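You operate a simulated robot arm through the tools that you are given. There is no shell and no other tool.

You run a simulated robot arm. Do the job below in one go: nothing can be reset, and whatever is moved stays where it is left.

Task
Wipe up the spilt powder with the pink pad and close both jars.
Fine: each lid on its own jar; put the pad back where it lay. What is to be rubbed or washed off counts as gone when no trace of it is left.

The check looks at the end state, three seconds after you hand in, the way a careful person would. Anything else that was tipped, shoved, dropped, spilled or broken makes it a failure. A push-on lid holds only when it is set on centred and level and pressed home; a screw cap is set on level and turned clockwise until tight.

Robot
A 7-joint arm with a three-finger gripper, fixed in place. Base frame: the origin is at the foot of the arm, x ahead of it, y to its left, z up. Units: m, rad, N and s.
With the tool pointing down near the work surface it reaches from about 0.48 to 0.94 m from the base axis. Its first joint turns from -2.897 to 2.897 rad. Payload 2.69 kg.
The TCP is the grasp point between the finger pads, 0.029 m short of the fingertips. In the tool frame z runs along the fingers and y along their closing line. The gripper opens to 0.12 m. The gripper's body begins 0.078 m behind the TCP.
Orientation is that of the tool frame in the base frame, as [roll, pitch, yaw] about the fixed x, y, z axes, in that order (R = Rz(yaw) Ry(pitch) Rx(roll)). With the fingers straight down and closing along the base's y, the tool's x points along the base's -x, its y along +y and its z along -z.

Tools
- The arm moves only by the tool step_arm. Its argument "increments" is a list of rows, each a list of 7 numbers: the shift along the tool's x, y, z in units of 300 mm (1.0 is 300 mm), then the turn, a rotation vector about the tool's x, y, z in units of 60 degrees (1.0 is 60 degrees), then the finger opening in m, from 0 to 0.12. In form: [[tx, ty, tz, ax, ay, az, jaw], ...]. A call has 1 to 20 rows; each row is the pose to reach, as a shift and turn from the pose commanded when the call began, along the tool's axes at that moment. A call with a number of a shift or a turn outside -1 to 1 is refused whole. Rows are played at 5 a second. More than 0.05 m and 0.15 rad between two rows, or a gripper value outside its range, and nothing of the call is played. Where a pose cannot be reached the arm comes as near as it can. A force on the tool above 40 N (or 10 N above the force at the start of the call, whichever is more), or a blocked arm, ends the call early, and 0.2 s more pass. The fingers move at their own pace and stop on an object; they squeeze with about 37 N. The grip force told is the motor's: it shows also when the fingers shut on nothing. Time passes only in rows, and 0.2 s behind the last, so rows that repeat a pose let the fingers close. It gives the time, the measured TCP pose, the force on the tool (base axes), the opening and the grip force at its end, in the units of the frame above (readings bear some noise), with the torque about the TCP (base axes, N m) and any sound that the robot's microphone picked up, and new pictures: "views" is both (left out), scene, wrist or none.
- Cameras (640 x 400 px; columns grow to the right, rows downward): "scene" is fixed at [0.0501, -0.4986, 1.5474]; the picture's right is [0.25, -0.97, 0.00], its down [-0.86, -0.22, -0.46] and it looks along [0.45, 0.12, -0.89] (base axes); focal length 313 px, centre (320, 200). "wrist" rides on the gripper at [0.063, 0, -0.104] in the tool frame; the picture's right is [0.00, 1.00, 0.00], its down [-0.83, 0.00, -0.56] and it looks along [-0.56, 0.00, 0.83] (tool axes); focal length 275 px, centre (320, 200).
- raise_lower(by): slides the trunk up (or, below 0, down) by that many m; the arm rides with it, the base frame stays. It gives what a move gives, with no picture.
- probe_pixels(camera, pixels): there is no depth. For up to 12 entries [column, row, z] of the newest picture of that camera ("zoom" is the newest enlarged one), the place [x, y] in the base frame at which the ray of that pixel passes the height z, good to about 0.002 m. It takes no simulated time.
- enlarge(camera, box): a new picture of the part [left, top, right, bottom] of that camera's present view, enlarged. It takes no simulated time.
- job_done(): hands the job in; it is judged then, once.

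Unless the task says otherwise, let go and move clear before handing in.

The tools are called after "Call:" as a command line: name --pt "numbers of a row" for each row, then --argument value for the rest, lists and objects as JSON in quotes. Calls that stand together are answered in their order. step_arm: Moves the arm, as the interface text tells. Its arguments: {"type":"object","properties":{"increments":{"type":"array","items":{"type":"array","items":{"type":"number"}}},"views":{"type":"string","enum":["both","scene","wrist","none"]}},"required":["increments"]} The other tools are called the same way: raise_lower (by) slides the trunk up or down; probe_pixels (camera, pixels) gives the place at which the rays of pixels pass given heights; enlarge (camera, box) takes an enlarged picture of a part of a camera's view; job_done () hands the job in.

At the start:

```text
time: 0.0
ee_pos: [0.2785, -0.3407, 1.0949]
tool_rot: [3.141, -0.001, -3.14]
force: [-0.1, 0.9, 0.4]
torque: [-0.01, 0.03, -0.03]
opening: 0.1202
grip_force: 0.1
trunk travel left (down, up): [-0.575, 0.038]
```

scene: 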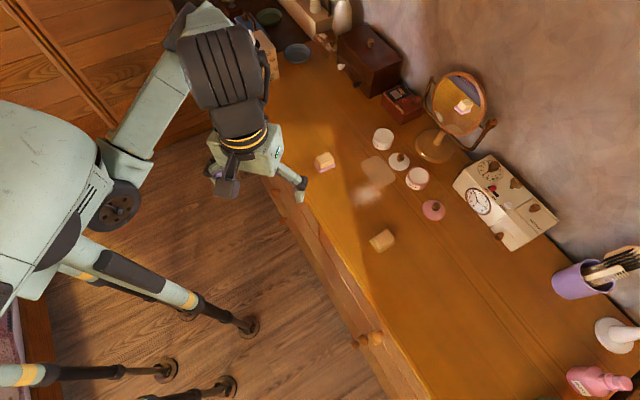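
wrist: 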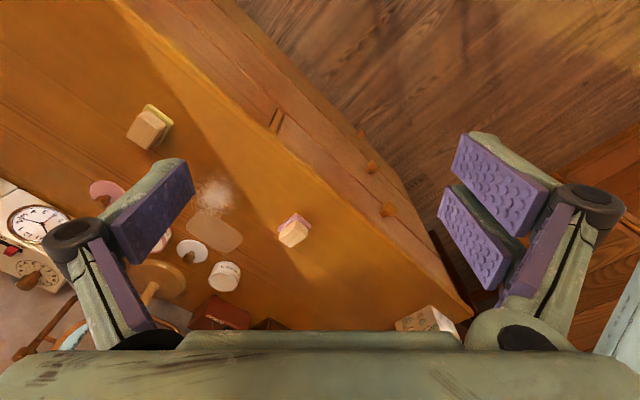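

The scene picture shows two jars near (383,138) and (417,178), two lids near (399,161) and (433,210), powder near (370,190), and two pads at (324,161) and (382,240). I'll enlarge these areas to see which pad is pink and the details.

Call:
enlarge --camera "scene" --box '[300, 110, 460, 210]'

Call:
enlarge --camera "scene" --box '[300, 180, 460, 280]'

Call:
enlarge --camera "wrist" --box '[100, 80, 340, 330]'

```text
4.00 times, centred on (380, 160) of scene
```

zoom: 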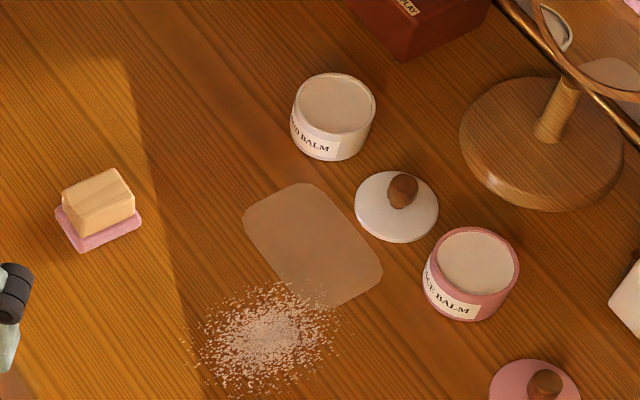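

```text
4.00 times, centred on (380, 230) of scene
```

zoom: 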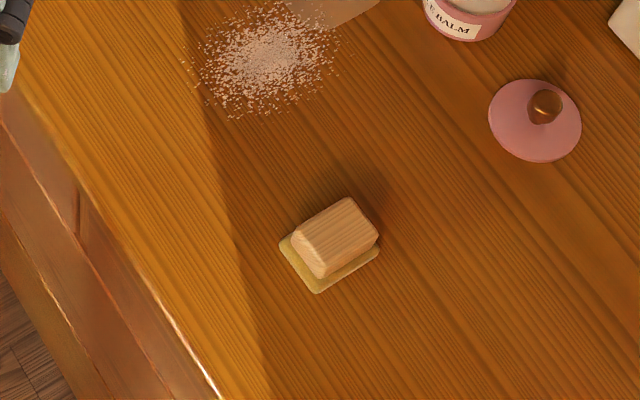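

```text
1.60 times, centred on (220, 205) of wrist
```

zoom: 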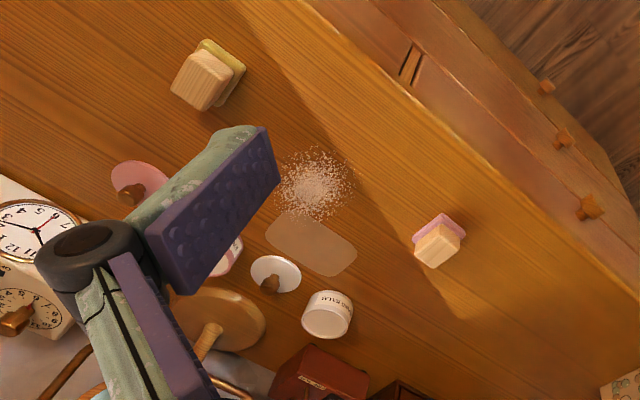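

The pink pad (wood block with pink underside) is at scene (324,161); the powder is at scene (366,195), and there is also a faint patch at (378,168). I need the table height, so I'll probe the same points from both cameras.

Call:
probe_pixels --camera "scene" --pixels '[[366.2, 195, 0.4], [366.2, 195, 0.6], [366.2, 195, 0.7], [366.2, 195, 0.8], [366.2, 195, 0.9], [433, 213, 0.7], [433, 213, 0.8], [399, 164, 0.7], [399, 164, 0.8]]'

Call:
probe_pixels --camera "wrist" --pixels '[[217, 195.6, 0.4], [217, 195.6, 0.6], [217, 195.6, 0.7], [217, 195.6, 0.8], [217, 195.6, 0.9], [192, 251, 0.7], [192, 251, 0.8]]'

```text
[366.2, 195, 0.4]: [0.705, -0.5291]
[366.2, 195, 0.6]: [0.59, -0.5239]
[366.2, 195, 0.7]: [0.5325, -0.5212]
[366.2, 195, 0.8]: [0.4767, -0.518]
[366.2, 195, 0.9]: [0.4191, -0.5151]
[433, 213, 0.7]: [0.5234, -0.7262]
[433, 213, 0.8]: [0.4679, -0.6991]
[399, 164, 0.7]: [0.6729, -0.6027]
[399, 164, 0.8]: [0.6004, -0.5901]
```

```text
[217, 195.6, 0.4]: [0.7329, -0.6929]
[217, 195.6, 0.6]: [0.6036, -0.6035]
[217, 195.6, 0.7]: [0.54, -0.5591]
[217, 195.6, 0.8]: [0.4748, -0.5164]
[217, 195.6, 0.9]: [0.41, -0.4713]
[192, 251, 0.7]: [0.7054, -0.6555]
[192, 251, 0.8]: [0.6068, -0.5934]
```

Both cameras agree at about z = 0.80 for the table, with powder near (0.476, -0.517). I'll move the hand over the front of the work area for a closer wrist view.

Call:
step_arm --pt "-0.047 -0.107 0.03 0 0 0 0.12" --pt "-0.093 -0.213 0.06 0 0 0 0.12" --pt "-0.14 -0.32 0.09 0 0 0 0.12" --pt "-0.187 -0.427 0.12 0 0 0 0.12" --pt "-0.233 -0.533 0.15 0 0 0 0.12" --pt "-0.233 -0.533 0.15 0 0 0 0.12" --views "both"

Call:
probe_pixels --camera "scene" --pixels '[[324.5, 165.5, 0.8], [324.5, 157, 0.83], [436, 150, 0.8], [433, 213, 0.8], [383, 146, 0.8], [416, 184, 0.8], [382, 245, 0.8]]'

```text
time: 1.4
ee_pos: [0.3502, -0.4993, 1.05]
tool_rot: [-3.141, 0.0, 3.141]
force: [0.6, -0.5, 0.1]
torque: [0.03, 0.01, 0.04]
opening: 0.12
grip_force: 0.0
trunk travel left (down, up): [-0.575, 0.038]
```

scene: 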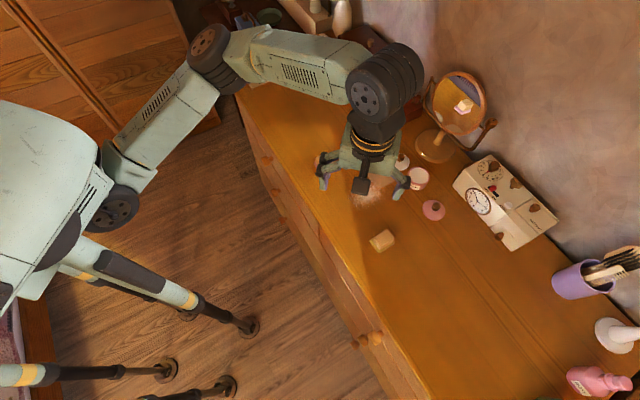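
wrist: 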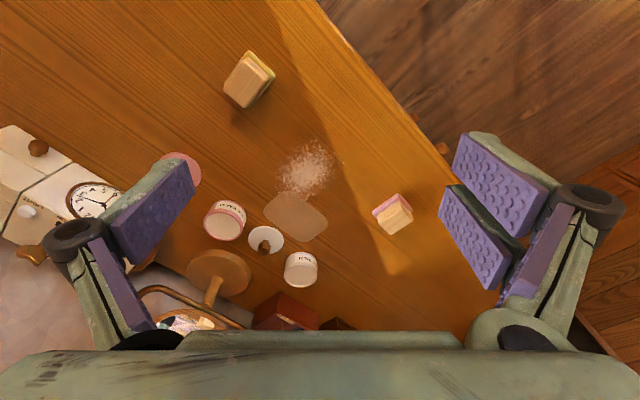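

```text
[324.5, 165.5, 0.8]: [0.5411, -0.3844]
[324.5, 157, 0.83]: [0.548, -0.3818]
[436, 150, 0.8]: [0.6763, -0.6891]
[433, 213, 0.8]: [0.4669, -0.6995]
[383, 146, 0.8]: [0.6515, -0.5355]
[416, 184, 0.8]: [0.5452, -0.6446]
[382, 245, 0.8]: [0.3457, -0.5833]
```

The wrist view now shows all items: powder (305,170), translucent patch (296,215), jars (224,220) and (300,270), white lid (265,240), pink lid (182,168), pink pad (393,213). I'll enlarge for detail.

Call:
enlarge --camera "wrist" --box '[180, 120, 340, 220]'

Call:
enlarge --camera "wrist" --box '[180, 190, 340, 290]'

Call:
enlarge --camera "wrist" --box '[340, 170, 440, 250]'

```text
4.00 times, centred on (260, 170) of wrist
```

zoom: 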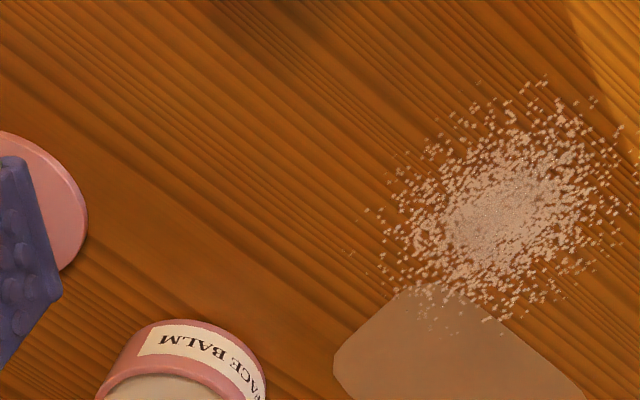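

```text
4.00 times, centred on (260, 240) of wrist
```

zoom: 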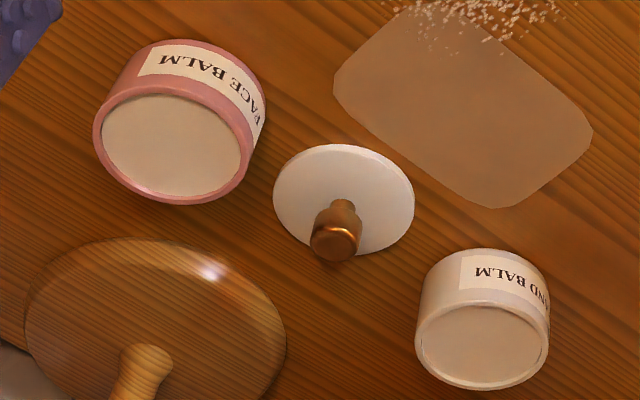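

```text
5.00 times, centred on (390, 210) of wrist
```

zoom: 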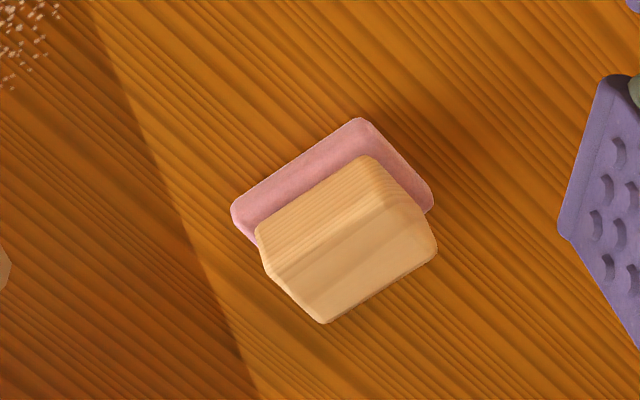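

I'll probe the pad corners from this zoom, then re-zoom on the jars and lids for accurate positions.

Call:
probe_pixels --camera "zoom" --pixels '[[232, 208, 0.805], [358, 118, 0.805], [434, 205, 0.805], [255, 235, 0.81], [368, 155, 0.81], [437, 245, 0.84], [325, 322, 0.84], [265, 270, 0.84], [400, 200, 0.84]]'

Call:
probe_pixels --camera "wrist" --pixels '[[305, 170, 0.8], [393, 213, 0.82], [265, 240, 0.8]]'

Call:
enlarge --camera "wrist" --box '[180, 190, 340, 290]'

```text
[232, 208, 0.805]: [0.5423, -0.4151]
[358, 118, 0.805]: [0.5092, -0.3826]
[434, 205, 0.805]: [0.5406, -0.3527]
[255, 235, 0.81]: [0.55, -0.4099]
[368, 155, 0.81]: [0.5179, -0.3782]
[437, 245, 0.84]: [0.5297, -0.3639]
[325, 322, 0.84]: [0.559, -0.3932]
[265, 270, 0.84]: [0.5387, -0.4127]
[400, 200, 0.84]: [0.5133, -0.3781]
```

```text
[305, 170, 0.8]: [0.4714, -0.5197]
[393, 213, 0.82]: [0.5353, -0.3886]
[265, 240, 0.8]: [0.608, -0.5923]
```

```text
4.00 times, centred on (260, 240) of wrist
```

zoom: 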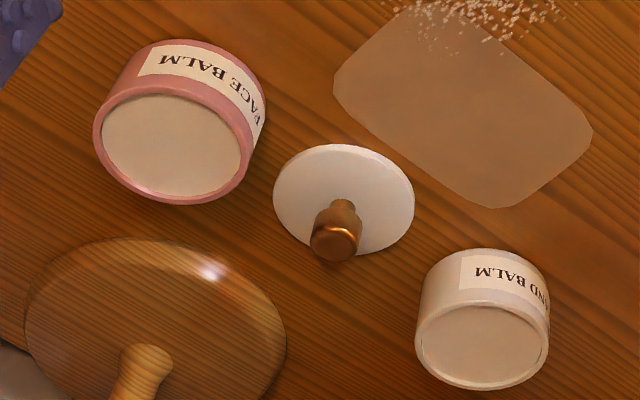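

I'll probe the jars' and white lid's outline points from this zoom at several heights.

Call:
probe_pixels --camera "zoom" --pixels '[[485, 249, 0.8], [482, 304, 0.84], [482, 304, 0.83], [482, 390, 0.84], [415, 345, 0.84], [549, 340, 0.84], [170, 88, 0.84], [170, 205, 0.84], [93, 140, 0.84], [248, 165, 0.84], [274, 197, 0.805], [414, 197, 0.805]]'

Call:
probe_pixels --camera "zoom" --pixels '[[344, 144, 0.805], [344, 255, 0.805], [336, 243, 0.83], [336, 243, 0.82], [185, 40, 0.8], [333, 87, 0.8], [498, 209, 0.8], [592, 133, 0.8], [535, 70, 0.8], [400, 20, 0.8], [26, 320, 0.81], [286, 340, 0.81]]'

Call:
enlarge --camera "scene" --box '[390, 140, 470, 230]'

```text
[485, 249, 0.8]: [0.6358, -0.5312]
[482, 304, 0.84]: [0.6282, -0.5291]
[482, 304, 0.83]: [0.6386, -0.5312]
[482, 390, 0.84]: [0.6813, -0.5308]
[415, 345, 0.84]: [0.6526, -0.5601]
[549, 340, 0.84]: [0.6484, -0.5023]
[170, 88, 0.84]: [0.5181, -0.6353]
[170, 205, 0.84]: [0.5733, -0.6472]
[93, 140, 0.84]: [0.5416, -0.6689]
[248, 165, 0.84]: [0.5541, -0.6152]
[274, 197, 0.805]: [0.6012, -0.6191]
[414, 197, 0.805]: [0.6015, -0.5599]
```

```text
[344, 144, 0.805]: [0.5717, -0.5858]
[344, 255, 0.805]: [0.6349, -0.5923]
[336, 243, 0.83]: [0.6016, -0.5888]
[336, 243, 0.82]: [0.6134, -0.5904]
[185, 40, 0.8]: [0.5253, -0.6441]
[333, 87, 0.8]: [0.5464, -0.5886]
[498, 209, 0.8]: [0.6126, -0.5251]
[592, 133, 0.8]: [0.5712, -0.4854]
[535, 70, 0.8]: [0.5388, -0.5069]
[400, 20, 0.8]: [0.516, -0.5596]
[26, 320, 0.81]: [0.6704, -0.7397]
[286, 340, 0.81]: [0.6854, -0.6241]
```

```text
4.44 times, centred on (430, 185) of scene
```

zoom: 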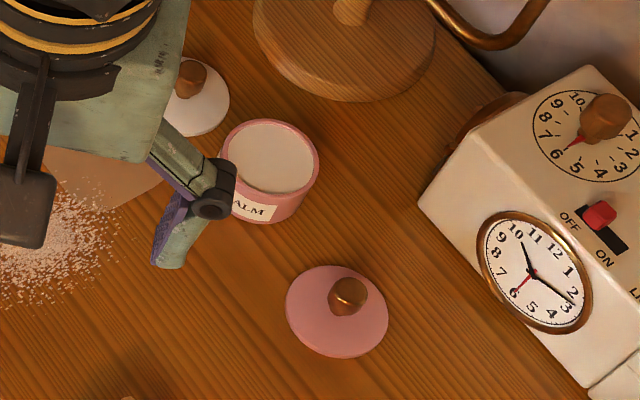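

Everything is located: jars about 58 mm wide and 32 mm tall, white jar near (0.665,-0.532), pink jar near (0.55,-0.644), white lid near (0.603,-0.589), pink lid near (0.467,-0.70), pad centre near (0.5415,-0.384) turned about 45°. I'll move above the pad with the yaw aligned to its block.

Call:
step_arm --pt "-0.09 0.055 0.057 0 0 0.11 0.09" --pt "-0.18 0.11 0.114 0 0 0.22 0.09" --pt "-0.27 0.165 0.171 0 0 0.33 0.09" --pt "-0.36 0.22 0.228 0 0 0.44 0.09" --pt "-0.45 0.275 0.285 0 0 0.55 0.09" --pt "-0.54 0.33 0.342 0 0 0.66 0.09" --pt "-0.638 0.384 0.4 0 0 0.77 0.09" --pt "-0.638 0.384 0.4 0 0 0.77 0.09" --views "both"

```text
time: 3.2
ee_pos: [0.5405, -0.3843, 0.9277]
tool_rot: [3.141, 0.0, 2.336]
force: [1.0, 0.4, -0.3]
torque: [0.0, 0.02, 0.01]
opening: 0.0897
grip_force: 0.1
trunk travel left (down, up): [-0.575, 0.038]
```

scene: 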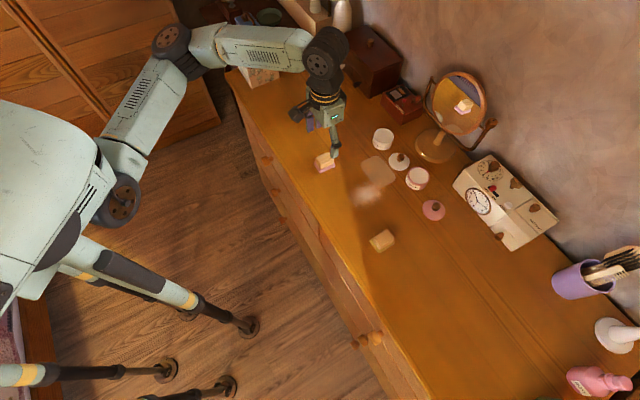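
wrist: 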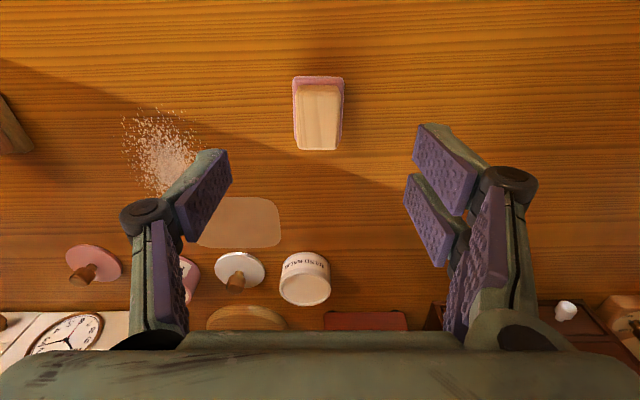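

The pad now sits square in the view at (318,113). I'll enlarge it to size the block and find its top.

Call:
enlarge --camera "wrist" --box '[270, 60, 370, 160]'

Call:
enlarge --camera "scene" --box '[300, 140, 350, 180]'

```text
4.00 times, centred on (320, 110) of wrist
```

zoom: 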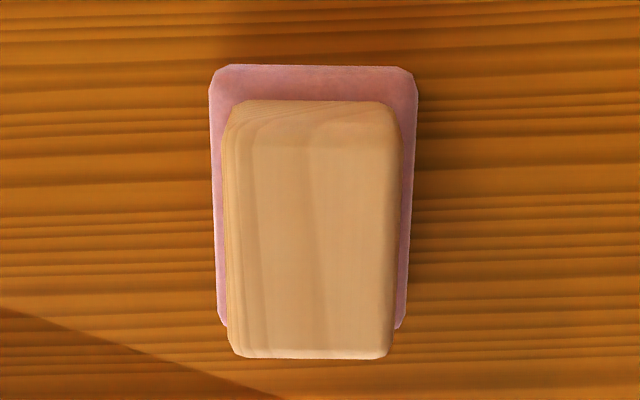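

```text
10.00 times, centred on (325, 160) of scene
```

zoom: 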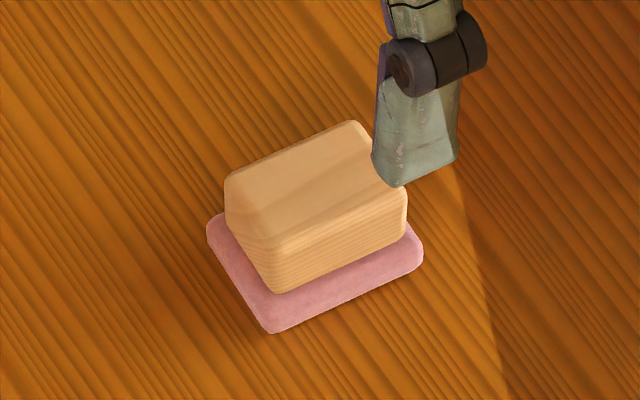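

I'll probe the pad and block outline in the scene zoom and the wrist view to fix its size, centre and height.

Call:
probe_pixels --camera "zoom" --pixels '[[207, 225, 0.803], [272, 333, 0.803], [423, 250, 0.803], [275, 293, 0.808], [405, 222, 0.808], [275, 245, 0.83], [275, 245, 0.835], [405, 200, 0.835], [226, 180, 0.835], [355, 121, 0.835]]'

Call:
probe_pixels --camera "wrist" --pixels '[[292.5, 78, 0.803], [344.2, 78, 0.803], [294, 141, 0.803], [340, 141, 0.803], [297, 88, 0.83], [340, 88, 0.83], [298, 149, 0.835], [337, 149, 0.835], [298, 149, 0.83], [337, 149, 0.83], [317, 76, 0.803]]'

```text
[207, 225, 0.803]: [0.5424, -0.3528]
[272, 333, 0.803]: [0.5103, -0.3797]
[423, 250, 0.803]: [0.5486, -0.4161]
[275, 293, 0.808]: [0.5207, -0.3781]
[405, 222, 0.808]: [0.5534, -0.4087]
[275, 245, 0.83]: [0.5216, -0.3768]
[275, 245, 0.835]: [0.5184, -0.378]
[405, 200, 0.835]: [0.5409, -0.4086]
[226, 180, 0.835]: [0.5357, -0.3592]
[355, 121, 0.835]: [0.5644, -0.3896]
```

```text
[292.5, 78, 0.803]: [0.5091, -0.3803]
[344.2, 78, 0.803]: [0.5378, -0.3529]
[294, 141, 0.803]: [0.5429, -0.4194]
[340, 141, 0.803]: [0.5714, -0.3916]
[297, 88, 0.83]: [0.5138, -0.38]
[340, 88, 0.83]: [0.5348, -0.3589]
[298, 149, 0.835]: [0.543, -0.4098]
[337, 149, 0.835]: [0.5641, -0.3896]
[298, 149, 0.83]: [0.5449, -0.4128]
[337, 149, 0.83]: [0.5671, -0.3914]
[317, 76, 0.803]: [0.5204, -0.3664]
```

The pad is about 52×40 mm with a 30×43 mm block whose top is near z=0.832, centred at (0.540,-0.386), and the gripper yaw fits. I'll descend so the fingertips sit around the block, just above the pink slab.

Call:
step_arm --pt "0 0 0.08 0 0 0 0.08" --pt "0 0 0.16 0 0 0 0.08" --pt "0 0 0.22 0 0 0 0.08" --pt "0 0 0.267 0 0 0 0.08" --pt "0 0 0.267 0 0 0 0.08" --views "both"

```text
time: 4.4
ee_pos: [0.5393, -0.3846, 0.8489]
tool_rot: [-3.141, 0.0, 2.335]
force: [0.0, -0.6, -0.1]
torque: [0.02, -0.01, 0.0]
opening: 0.08
grip_force: 0.0
trunk travel left (down, up): [-0.575, 0.038]
```

scene: 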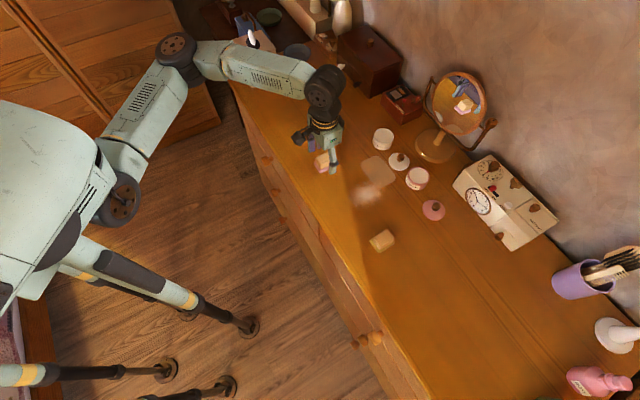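
wrist: 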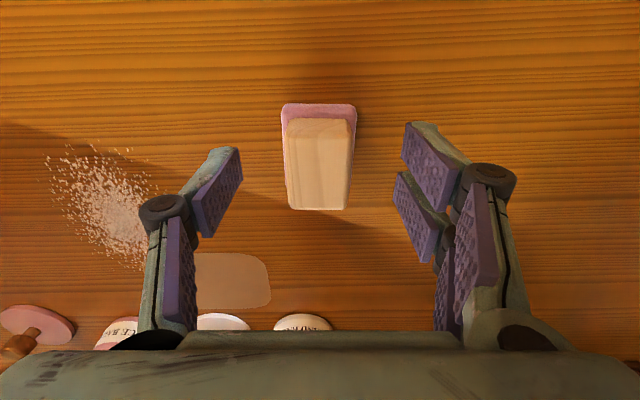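

Block top centre appears at (319,168), which matches the expected spot under the TCP. I'll drop 7 mm more and close the fingers.

Call:
step_arm --pt "0 0 0.012 0 0 0 0.08" --pt "0 0 0.024 0 0 0 0.08" --pt "0 0 0.024 0 0 0 0.05" --pt "0 0 0.024 0 0 0 0.03" --pt "0 0 0.024 0 0 0 0.01" --pt "0 0 0.024 0 0 0 0.01" --pt "0 0 0.024 0 0 0 0.01" --views "both"

```text
time: 6.0
ee_pos: [0.5398, -0.3848, 0.8415]
tool_rot: [-3.141, 0.0, 2.335]
force: [0.6, 0.3, 0.4]
torque: [-0.03, 0.0, -0.04]
opening: 0.0313
grip_force: 30.1
trunk travel left (down, up): [-0.575, 0.038]
```

scene: 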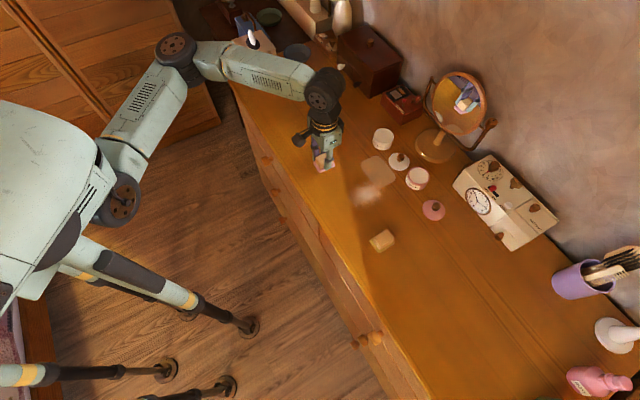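
wrist: 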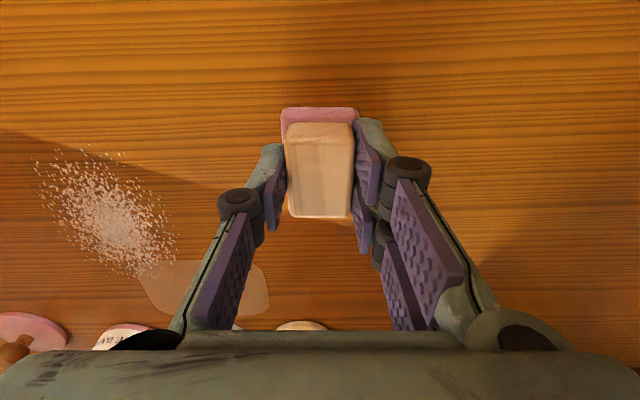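

The pad is held (opening 0.0313 m, grip 30 N). I'll read the powder and patch extents from this wrist view before lifting.

Call:
probe_pixels --camera "wrist" --pixels '[[35, 160, 0.8], [82, 150, 0.8], [105, 215, 0.8], [178, 235, 0.8], [150, 275, 0.8], [40, 225, 0.8], [165, 180, 0.8], [75, 260, 0.8], [270, 300, 0.8], [262, 265, 0.8]]'

Call:
enlarge --camera "wrist" --box '[0, 120, 300, 330]'

```text
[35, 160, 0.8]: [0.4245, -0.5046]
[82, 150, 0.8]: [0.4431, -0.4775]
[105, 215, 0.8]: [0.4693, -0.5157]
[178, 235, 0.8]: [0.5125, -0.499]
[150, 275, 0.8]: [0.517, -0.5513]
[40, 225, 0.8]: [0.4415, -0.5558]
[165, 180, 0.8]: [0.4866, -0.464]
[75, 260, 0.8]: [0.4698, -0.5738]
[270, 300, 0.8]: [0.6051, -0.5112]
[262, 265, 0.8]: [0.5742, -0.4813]
```

```text
1.90 times, centred on (150, 225) of wrist
```

zoom: 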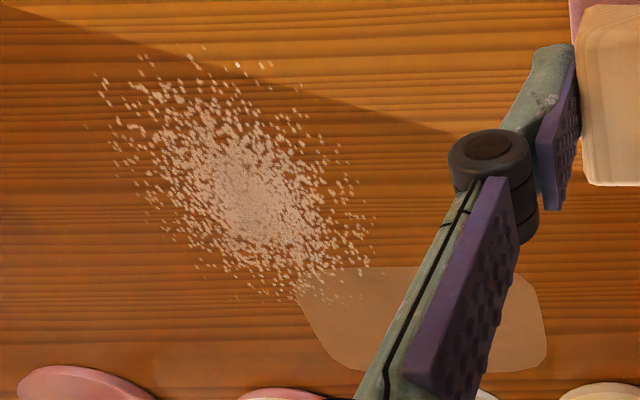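

The powder spans about ±45 mm across and ±60 mm along the tool axes around (0.472,-0.515), with some grains lying on the faint patch. I'll lift the pad a little and carry it to the first strip's start.

Call:
step_arm --pt "0 0 -0.05 0 0 0 0.01" --pt "0 0 -0.083 0 0 0 0.01" --pt "-0.01 -0.13 -0.083 0 0 0 0.01" --pt "-0.022 -0.262 -0.083 0 0 0 0.01" --pt "-0.022 -0.262 -0.04 0 0 0 0.01" --pt "-0.022 -0.262 -0.01 0 0 0 0.01" --pt "-0.022 -0.262 0.0 0 0 0 0.01" --pt "-0.022 -0.262 0.0 0 0 0 0.01" --views "wrist"

```text
time: 7.8
ee_pos: [0.488, -0.4431, 0.8428]
tool_rot: [3.141, 0.001, 2.334]
force: [0.9, 0.0, 0.0]
torque: [0.0, -0.03, -0.03]
opening: 0.031
grip_force: 37.3
trunk travel left (down, up): [-0.575, 0.038]
```

wrist: 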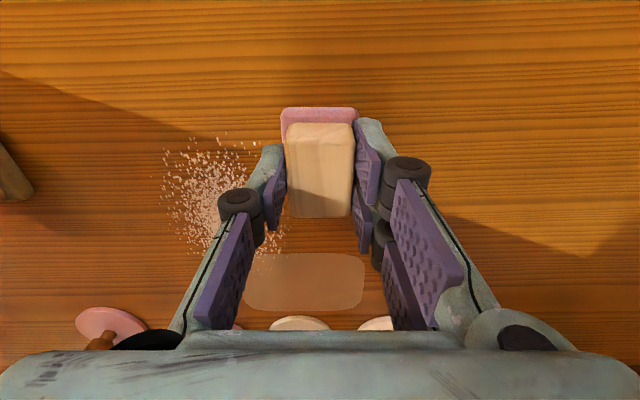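

Pad is just above the table near the powder's edge with no contact force yet. I'll press down slightly and read the force.

Call:
step_arm --pt "0 0 0.003 0 0 0 0.01" --pt "0 0 0.006 0 0 0 0.01" --pt "0 0 0.006 0 0 0 0.01" --views "none"

```text
time: 8.6
ee_pos: [0.4886, -0.4435, 0.8413]
tool_rot: [-3.141, 0.001, 2.335]
force: [2.3, -0.9, 9.5]
torque: [0.1, -0.03, -0.01]
opening: 0.0311
grip_force: 36.7
trunk travel left (down, up): [-0.575, 0.038]
```

Contact force is about 9.5 N, good for wiping. I'll sweep the first strip across.

Call:
step_arm --pt "0 -0.04 0 0 0 0 0.01" --pt "0 -0.08 0 0 0 0 0.01" --pt "0 -0.12 0 0 0 0 0.01" --pt "0 -0.16 0 0 0 0 0.01" --pt "0 -0.2 0 0 0 0 0.01" --pt "0 -0.24 0 0 0 0 0.01" --pt "0 -0.28 0 0 0 0 0.01" --pt "0 -0.32 0 0 0 0 0.01" --pt "0 -0.36 0 0 0 0 0.01" --pt "0 -0.4 0 0 0 0 0.01" --views "both"

```text
time: 10.8
ee_pos: [0.4014, -0.5253, 0.8407]
tool_rot: [3.141, 0.001, 2.335]
force: [4.5, 5.2, 15.1]
torque: [0.17, -0.14, 0.01]
opening: 0.0308
grip_force: 36.8
trunk travel left (down, up): [-0.575, 0.038]
```

scene: 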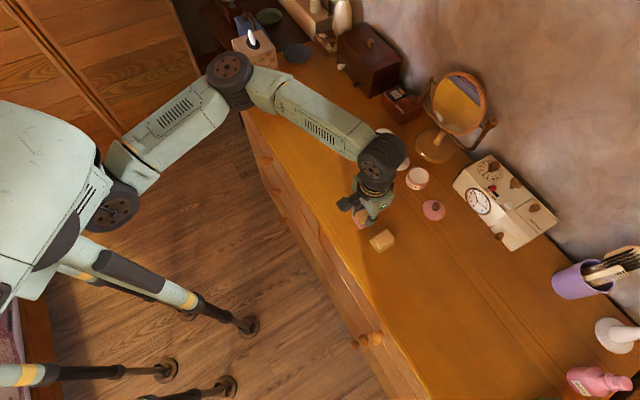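
wrist: 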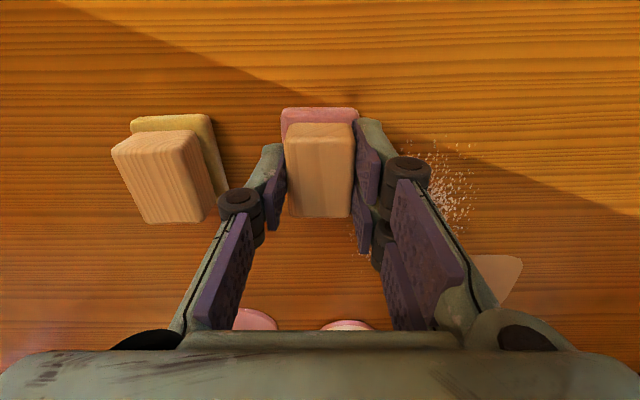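

The pass lightened the powder; some grains remain near (450,180). I'll enlarge before planning the next passes, keeping clear of the yellow pad at left.

Call:
enlarge --camera "wrist" --box '[340, 120, 560, 320]'

Call:
enlarge --camera "wrist" --box '[100, 90, 300, 240]'

```text
2.00 times, centred on (450, 220) of wrist
```

zoom: 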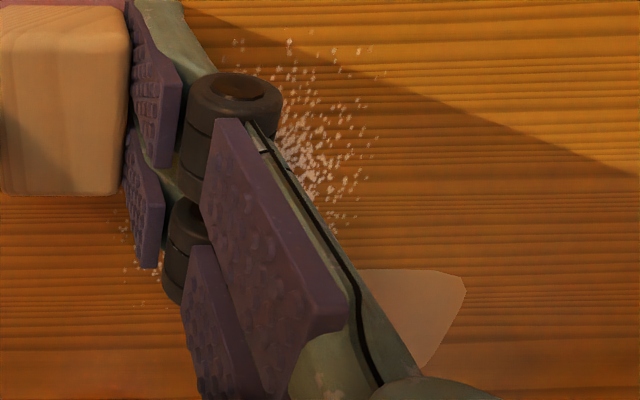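

```text
2.67 times, centred on (200, 165) of wrist
```

zoom: 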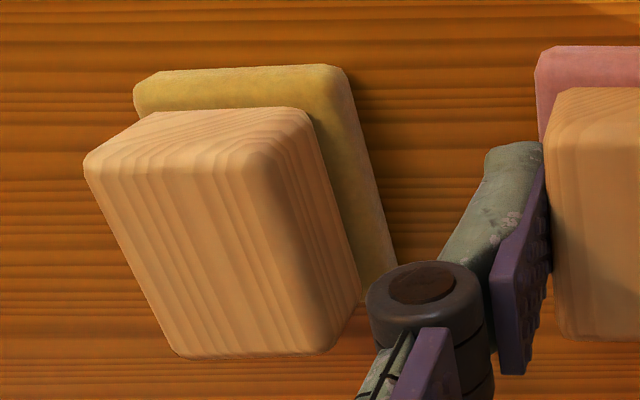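

The knuckle is clear of the yellow block, and the strip is thinned. I'll do the middle strip back and then the far strip in one go.

Call:
step_arm --pt "-0.067 0 0 0 0 0 0.01" --pt "-0.133 0 0 0 0 0 0.01" --pt "-0.133 0.05 0 0 0 0 0.01" --pt "-0.133 0.1 0 0 0 0 0.01" --pt "-0.133 0.15 0 0 0 0 0.01" --pt "-0.133 0.2 0 0 0 0 0.01" --pt "-0.133 0.25 0 0 0 0 0.01" --pt "-0.133 0.3 0 0 0 0 0.01" --pt "-0.133 0.35 0 0 0 0 0.01" --pt "-0.133 0.4 0 0 0 0 0.01" --pt "-0.2 0.4 0 0 0 0 0.01" --pt "-0.267 0.4 0 0 0 0 0.01" --pt "-0.267 0.35 0 0 0 0 0.01" --pt "-0.267 0.3 0 0 0 0 0.01" --pt "-0.267 0.25 0 0 0 0 0.01" --pt "-0.267 0.2 0 0 0 0 0.01" --pt "-0.267 0.15 0 0 0 0 0.01" --pt "-0.267 0.1 0 0 0 0 0.01" --pt "-0.267 0.05 0 0 0 0 0.01" --pt "-0.267 0.0 0 0 0 0 0.01" --views "both"

```text
time: 15.0
ee_pos: [0.4558, -0.5847, 0.8424]
tool_rot: [-3.141, 0.0, 2.336]
force: [1.2, 2.4, 7.2]
torque: [0.05, -0.09, -0.02]
opening: 0.0309
grip_force: 37.2
trunk travel left (down, up): [-0.575, 0.038]
```

scene: 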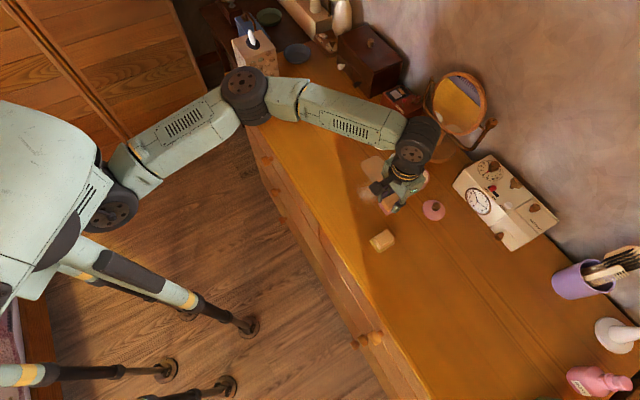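
wrist: 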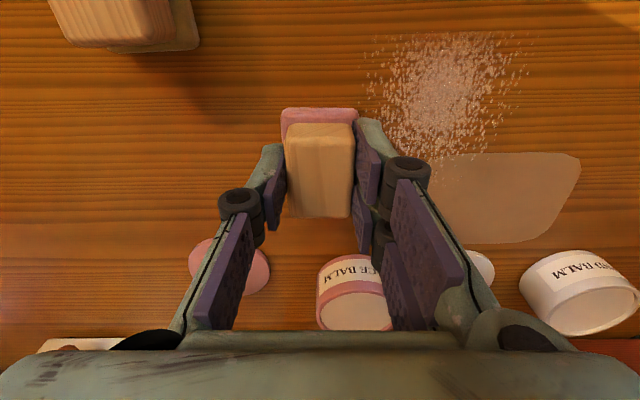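

Powder is still visible near (440,90), thinner than before. I'll enlarge to judge what each pass removes.

Call:
enlarge --camera "wrist" --box '[340, 10, 600, 260]'

Call:
enlarge --camera "scene" --box '[330, 140, 430, 220]'

```text
1.60 times, centred on (470, 135) of wrist
```

zoom: 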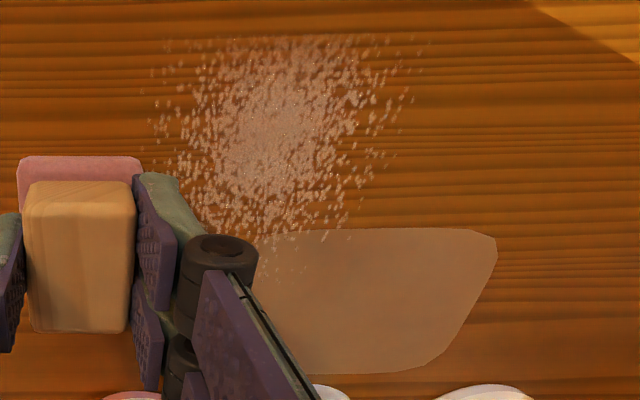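

```text
5.00 times, centred on (380, 180) of scene
```

zoom: 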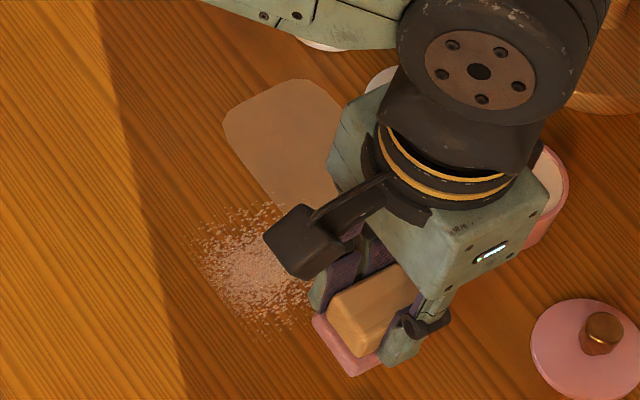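

The powder has faded to semi-transparent, so wiping works but needs more passes with firmer pressure. I'll press about 1.5 mm deeper and sweep back and forth in closer strips.

Call:
step_arm --pt "0 0 0.005 0 0 0 0.01" --pt "0 0.08 0.005 0 0 0 0.01" --pt "0 0.16 0.005 0 0 0 0.01" --pt "0 0.24 0.005 0 0 0 0.01" --pt "0 0.32 0.005 0 0 0 0.01" --pt "0 0.4 0.005 0 0 0 0.01" --pt "0.067 0.4 0.005 0 0 0 0.01" --pt "0.067 0.32 0.005 0 0 0 0.01" --pt "0.067 0.24 0.005 0 0 0 0.01" --pt "0.067 0.16 0.005 0 0 0 0.01" --pt "0.067 0.08 0.005 0 0 0 0.01" --pt "0.067 0.0 0.005 0 0 0 0.01" --pt "0.133 0.0 0.005 0 0 0 0.01" --pt "0.133 0.08 0.005 0 0 0 0.01" --pt "0.133 0.16 0.005 0 0 0 0.01" --pt "0.133 0.24 0.005 0 0 0 0.01" --pt "0.133 0.32 0.005 0 0 0 0.01" --pt "0.133 0.4 0.005 0 0 0 0.01" --views "both"

```text
time: 18.8
ee_pos: [0.5145, -0.4707, 0.8408]
tool_rot: [3.141, 0.001, 2.335]
force: [-4.9, -5.1, 20.2]
torque: [-0.25, 0.18, -0.01]
opening: 0.0311
grip_force: 36.7
trunk travel left (down, up): [-0.575, 0.038]
```

scene: 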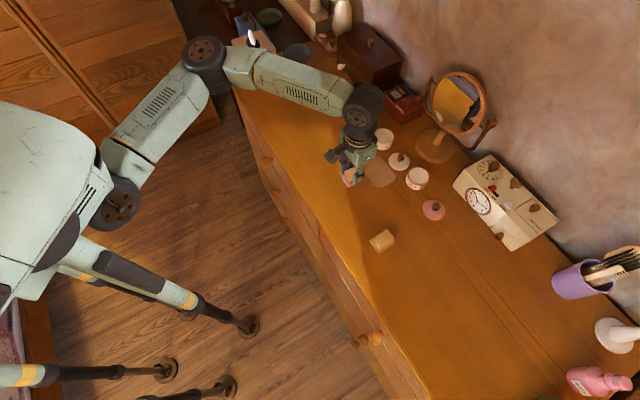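
wrist: 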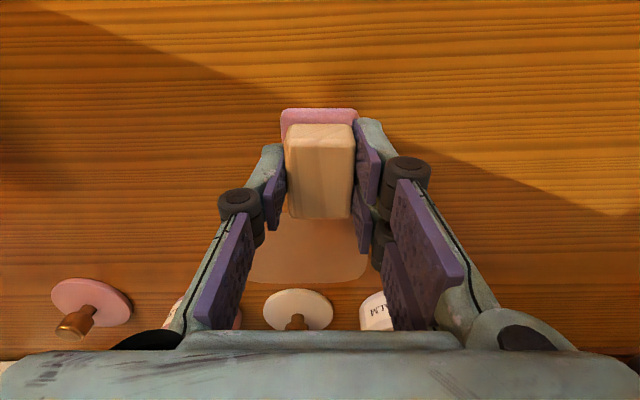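

The powder looks gone from the wrist view to the left of the pad; only the faint patch (310,255) remains. I'll enlarge both views to check for traces.

Call:
enlarge --camera "wrist" --box '[60, 80, 380, 290]'

Call:
enlarge --camera "scene" --box '[330, 150, 420, 230]'

```text
1.90 times, centred on (220, 185) of wrist
```

zoom: 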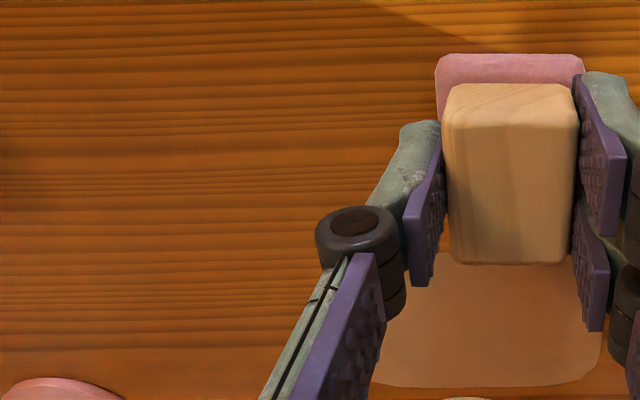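

```text
5.00 times, centred on (375, 190) of scene
```

zoom: 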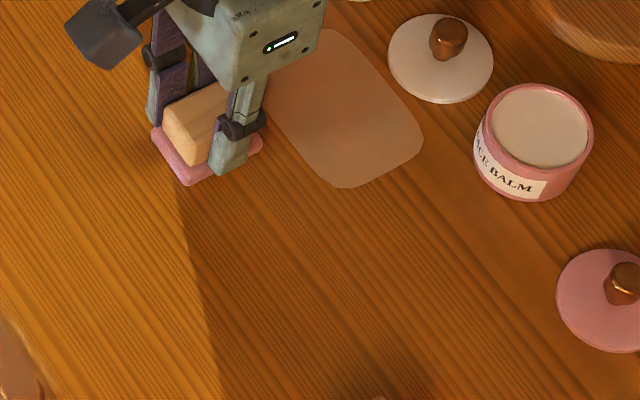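

The powder looks fully gone, and the pale patch kept its shape where the pad crossed it, so it's a mark in the wood. I'll make two more sweeps over the near strips to be thorough, then lift and check.

Call:
step_arm --pt "0.067 0 0 0 0 0 0.01" --pt "0.067 -0.08 0 0 0 0 0.01" --pt "0.067 -0.16 0 0 0 0 0.01" --pt "0.067 -0.24 0 0 0 0 0.01" --pt "0.067 -0.32 0 0 0 0 0.01" --pt "0.067 -0.38 0 0 0 0 0.01" --pt "0.133 -0.37 0 0 0 0 0.01" --pt "0.133 -0.3 0 0 0 0 0.01" --pt "0.133 -0.22 0 0 0 0 0.01" --pt "0.133 -0.14 0 0 0 0 0.01" --pt "0.133 -0.07 0 0 0 0 0.01" --pt "0.133 0.0 0 0 0 0 0.01" --pt "0.133 0.0 -0.03 0 0 0 0.01" --pt "0.133 0.05 -0.1 0 0 0 0.01" --pt "0.133 0.15 -0.15 0 0 0 0.01" --pt "0.133 0.15 -0.15 0 0 0 0.01" --views "both"

```text
time: 22.2
ee_pos: [0.522, -0.4111, 0.8848]
tool_rot: [-3.141, -0.002, 2.335]
force: [0.6, 1.1, -0.8]
torque: [-0.03, 0.0, 0.0]
opening: 0.031
grip_force: 37.2
trunk travel left (down, up): [-0.575, 0.038]
```

scene: 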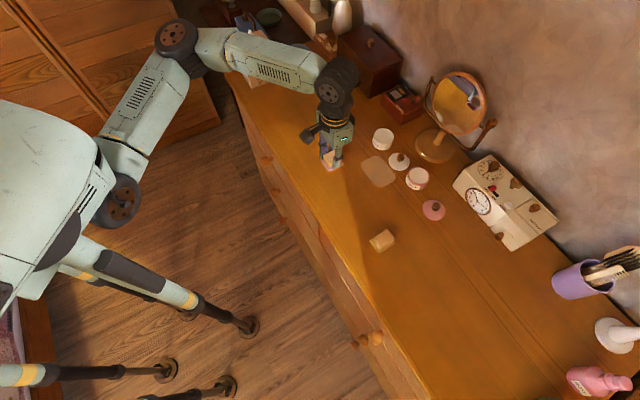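
wrist: 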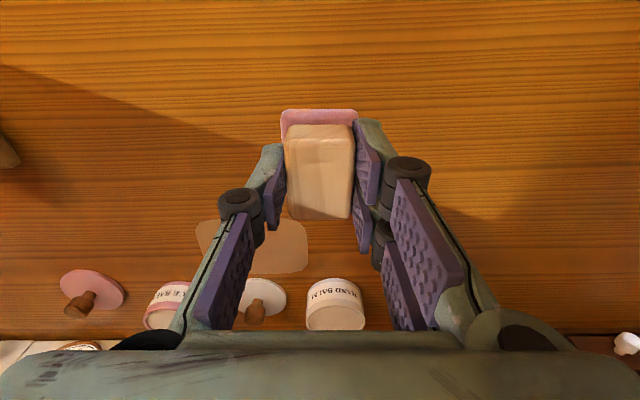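

Call:
enlarge --camera "scene" --box '[335, 145, 415, 235]'

Call:
enlarge --camera "wrist" --box '[0, 60, 330, 290]'

```text
4.44 times, centred on (375, 190) of scene
```

zoom: 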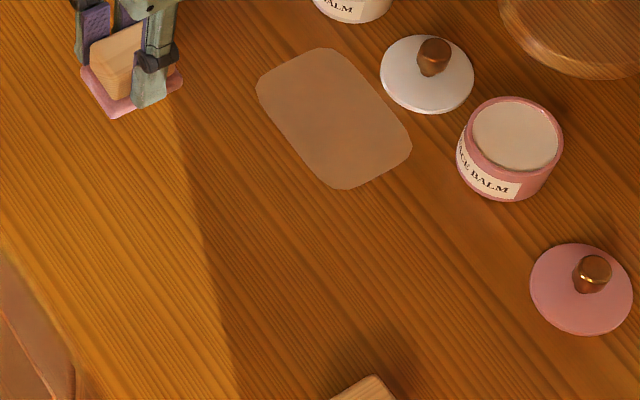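

```text
1.74 times, centred on (165, 175) of wrist
```

zoom: 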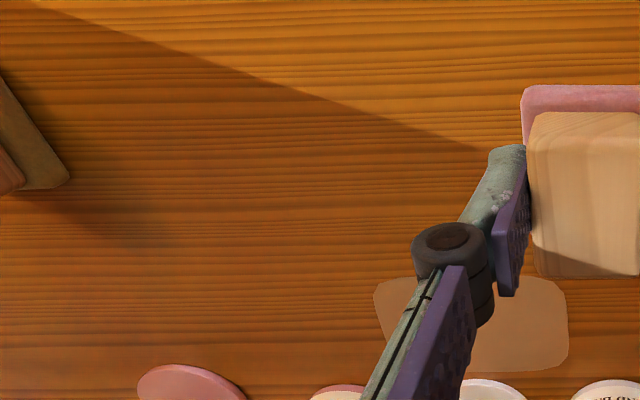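

The powder is completely gone in both views; the pale patch is uniform and unchanged. I'll carry the pad back to its original spot and set it down gently.

Call:
step_arm --pt "0.012 0.056 0.02 0 0 0 0.01" --pt "0.023 0.112 0.06 0 0 0 0.01" --pt "0.023 0.112 0.1 0 0 0 0.01" --pt "0.023 0.112 0.125 0 0 0 0.01" --pt "0.023 0.112 0.137 0 0 0 0.01" --pt "0.023 0.112 0.141 0 0 0 0.01" --pt "0.023 0.112 0.141 0 0 0 0.01" --views "wrist"

```text
time: 23.8
ee_pos: [0.5411, -0.3846, 0.8412]
tool_rot: [3.14, 0.0, 2.334]
force: [0.0, -0.4, -0.5]
torque: [-0.03, 0.04, -0.02]
opening: 0.031
grip_force: 37.3
trunk travel left (down, up): [-0.575, 0.038]
```

wrist: 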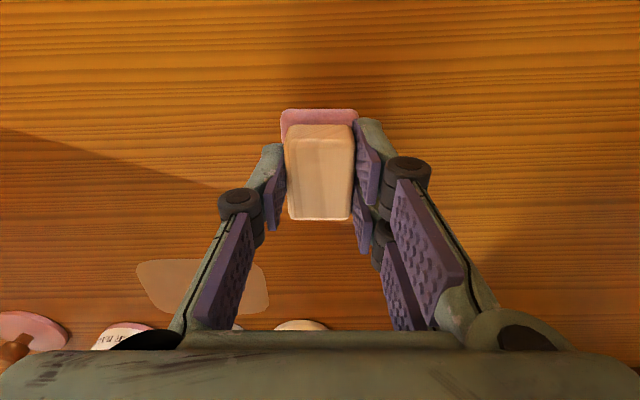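

No contact yet; I'll lower about 1 mm more and read the force before releasing.

Call:
step_arm --pt "0 0 0.003 0 0 0 0.01" --pt "0 0 0.003 0 0 0 0.01" --views "none"

```text
time: 24.4
ee_pos: [0.5396, -0.3842, 0.8409]
tool_rot: [-3.141, 0.0, 2.337]
force: [-0.1, -0.1, -1.3]
torque: [-0.03, 0.02, -0.02]
opening: 0.031
grip_force: 36.3
trunk travel left (down, up): [-0.575, 0.038]
```

Call:
step_arm --pt "0 0 0.003 0 0 0 0.01" --pt "0 0 0.003 0 0 0 0.01" --views "none"

```text
time: 25.0
ee_pos: [0.5388, -0.3843, 0.8403]
tool_rot: [-3.139, 0.001, 2.336]
force: [-0.5, 0.0, 0.9]
torque: [0.0, -0.04, 0.03]
opening: 0.0309
grip_force: 36.9
trunk travel left (down, up): [-0.575, 0.038]
```

The force is just starting to appear; I'll lower a last 0.6 mm, then open the fingers.

Call:
step_arm --pt "0 0 0.002 0 0 0 0.01" --pt "0 0 0.002 0 0 0 0.01" --views "none"

```text
time: 25.6
ee_pos: [0.5401, -0.3845, 0.8409]
tool_rot: [3.141, 0.002, 2.335]
force: [2.2, 1.2, 7.2]
torque: [-0.01, -0.12, 0.02]
opening: 0.0313
grip_force: 37.1
trunk travel left (down, up): [-0.575, 0.038]
```

Contact confirmed at 7 N; I'll open and rise straight up.

Call:
step_arm --pt "0 0 0 0 0 0 0.04" --pt "0 0 0 0 0 0 0.06" --pt "0 0 0 0 0 0 0.08" --pt "0 0 0 0 0 0 0.08" --pt "0 0 -0.1 0 0 0 0.08" --pt "0 0 -0.2 0 0 0 0.08" --pt "0 0 -0.3 0 0 0 0.08" --pt "0 0 -0.3 0 0 0 0.08" --views "both"

```text
time: 27.4
ee_pos: [0.5384, -0.3846, 0.9294]
tool_rot: [-3.141, 0.0, 2.335]
force: [-0.3, -0.1, 0.1]
torque: [0.03, 0.02, 0.01]
opening: 0.0801
grip_force: 0.1
trunk travel left (down, up): [-0.575, 0.038]
```

scene: 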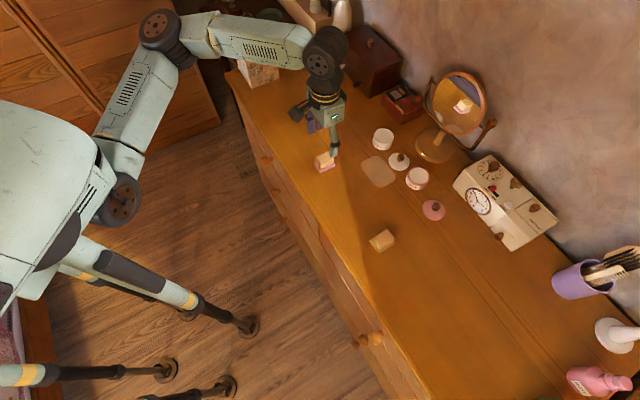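
wrist: 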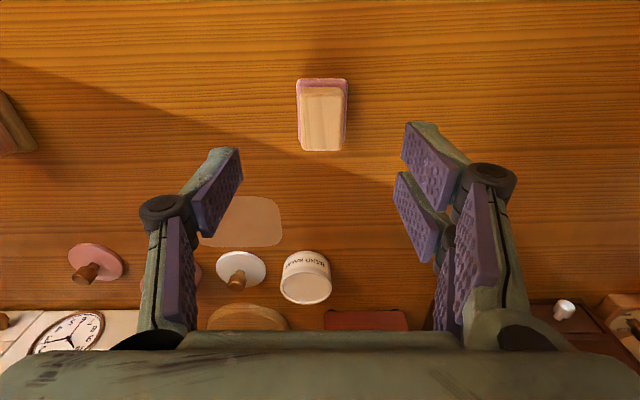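

The pad is back down, upright. I'll compare its scene position with the original zoom.

Call:
enlarge --camera "scene" --box '[300, 140, 350, 180]'

```text
10.00 times, centred on (325, 160) of scene
```

zoom: 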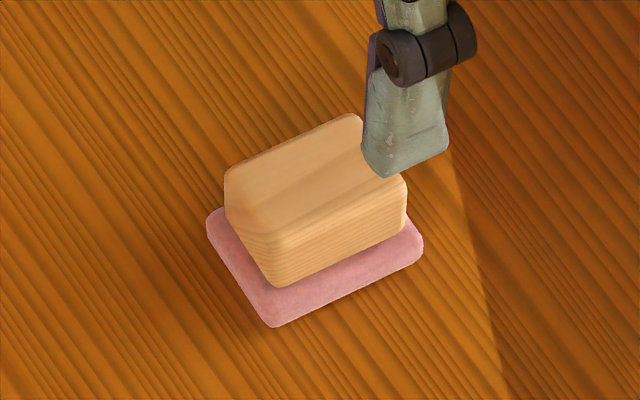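

The pad is back within about 2 mm. Now I'll move to look closely at the jars and white lid, keeping the hand on the front side.

Call:
step_arm --pt "-0.07 -0.1 -0.01 0 0 0 0.1" --pt "-0.14 -0.2 -0.02 0 0 0 0.12" --pt "-0.2 -0.3 -0.03 0 0 0 0.12" --pt "-0.2 -0.3 -0.03 0 0 0 0.12" --views "both"

```text
time: 28.4
ee_pos: [0.5167, -0.4894, 0.9389]
tool_rot: [3.141, 0.001, 2.335]
force: [-0.8, -0.2, -0.5]
torque: [0.01, -0.03, 0.01]
opening: 0.1201
grip_force: 0.0
trunk travel left (down, up): [-0.575, 0.038]
```

scene: 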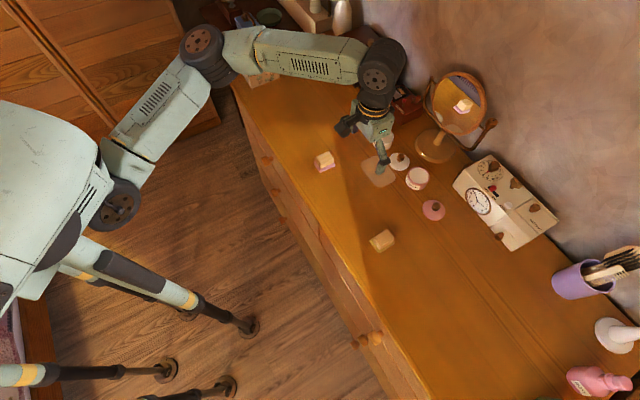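
wrist: 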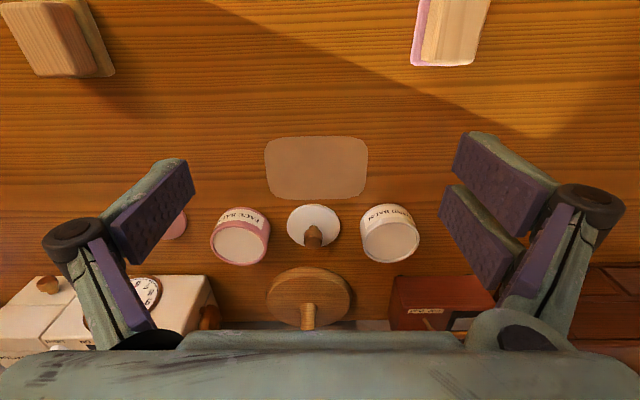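

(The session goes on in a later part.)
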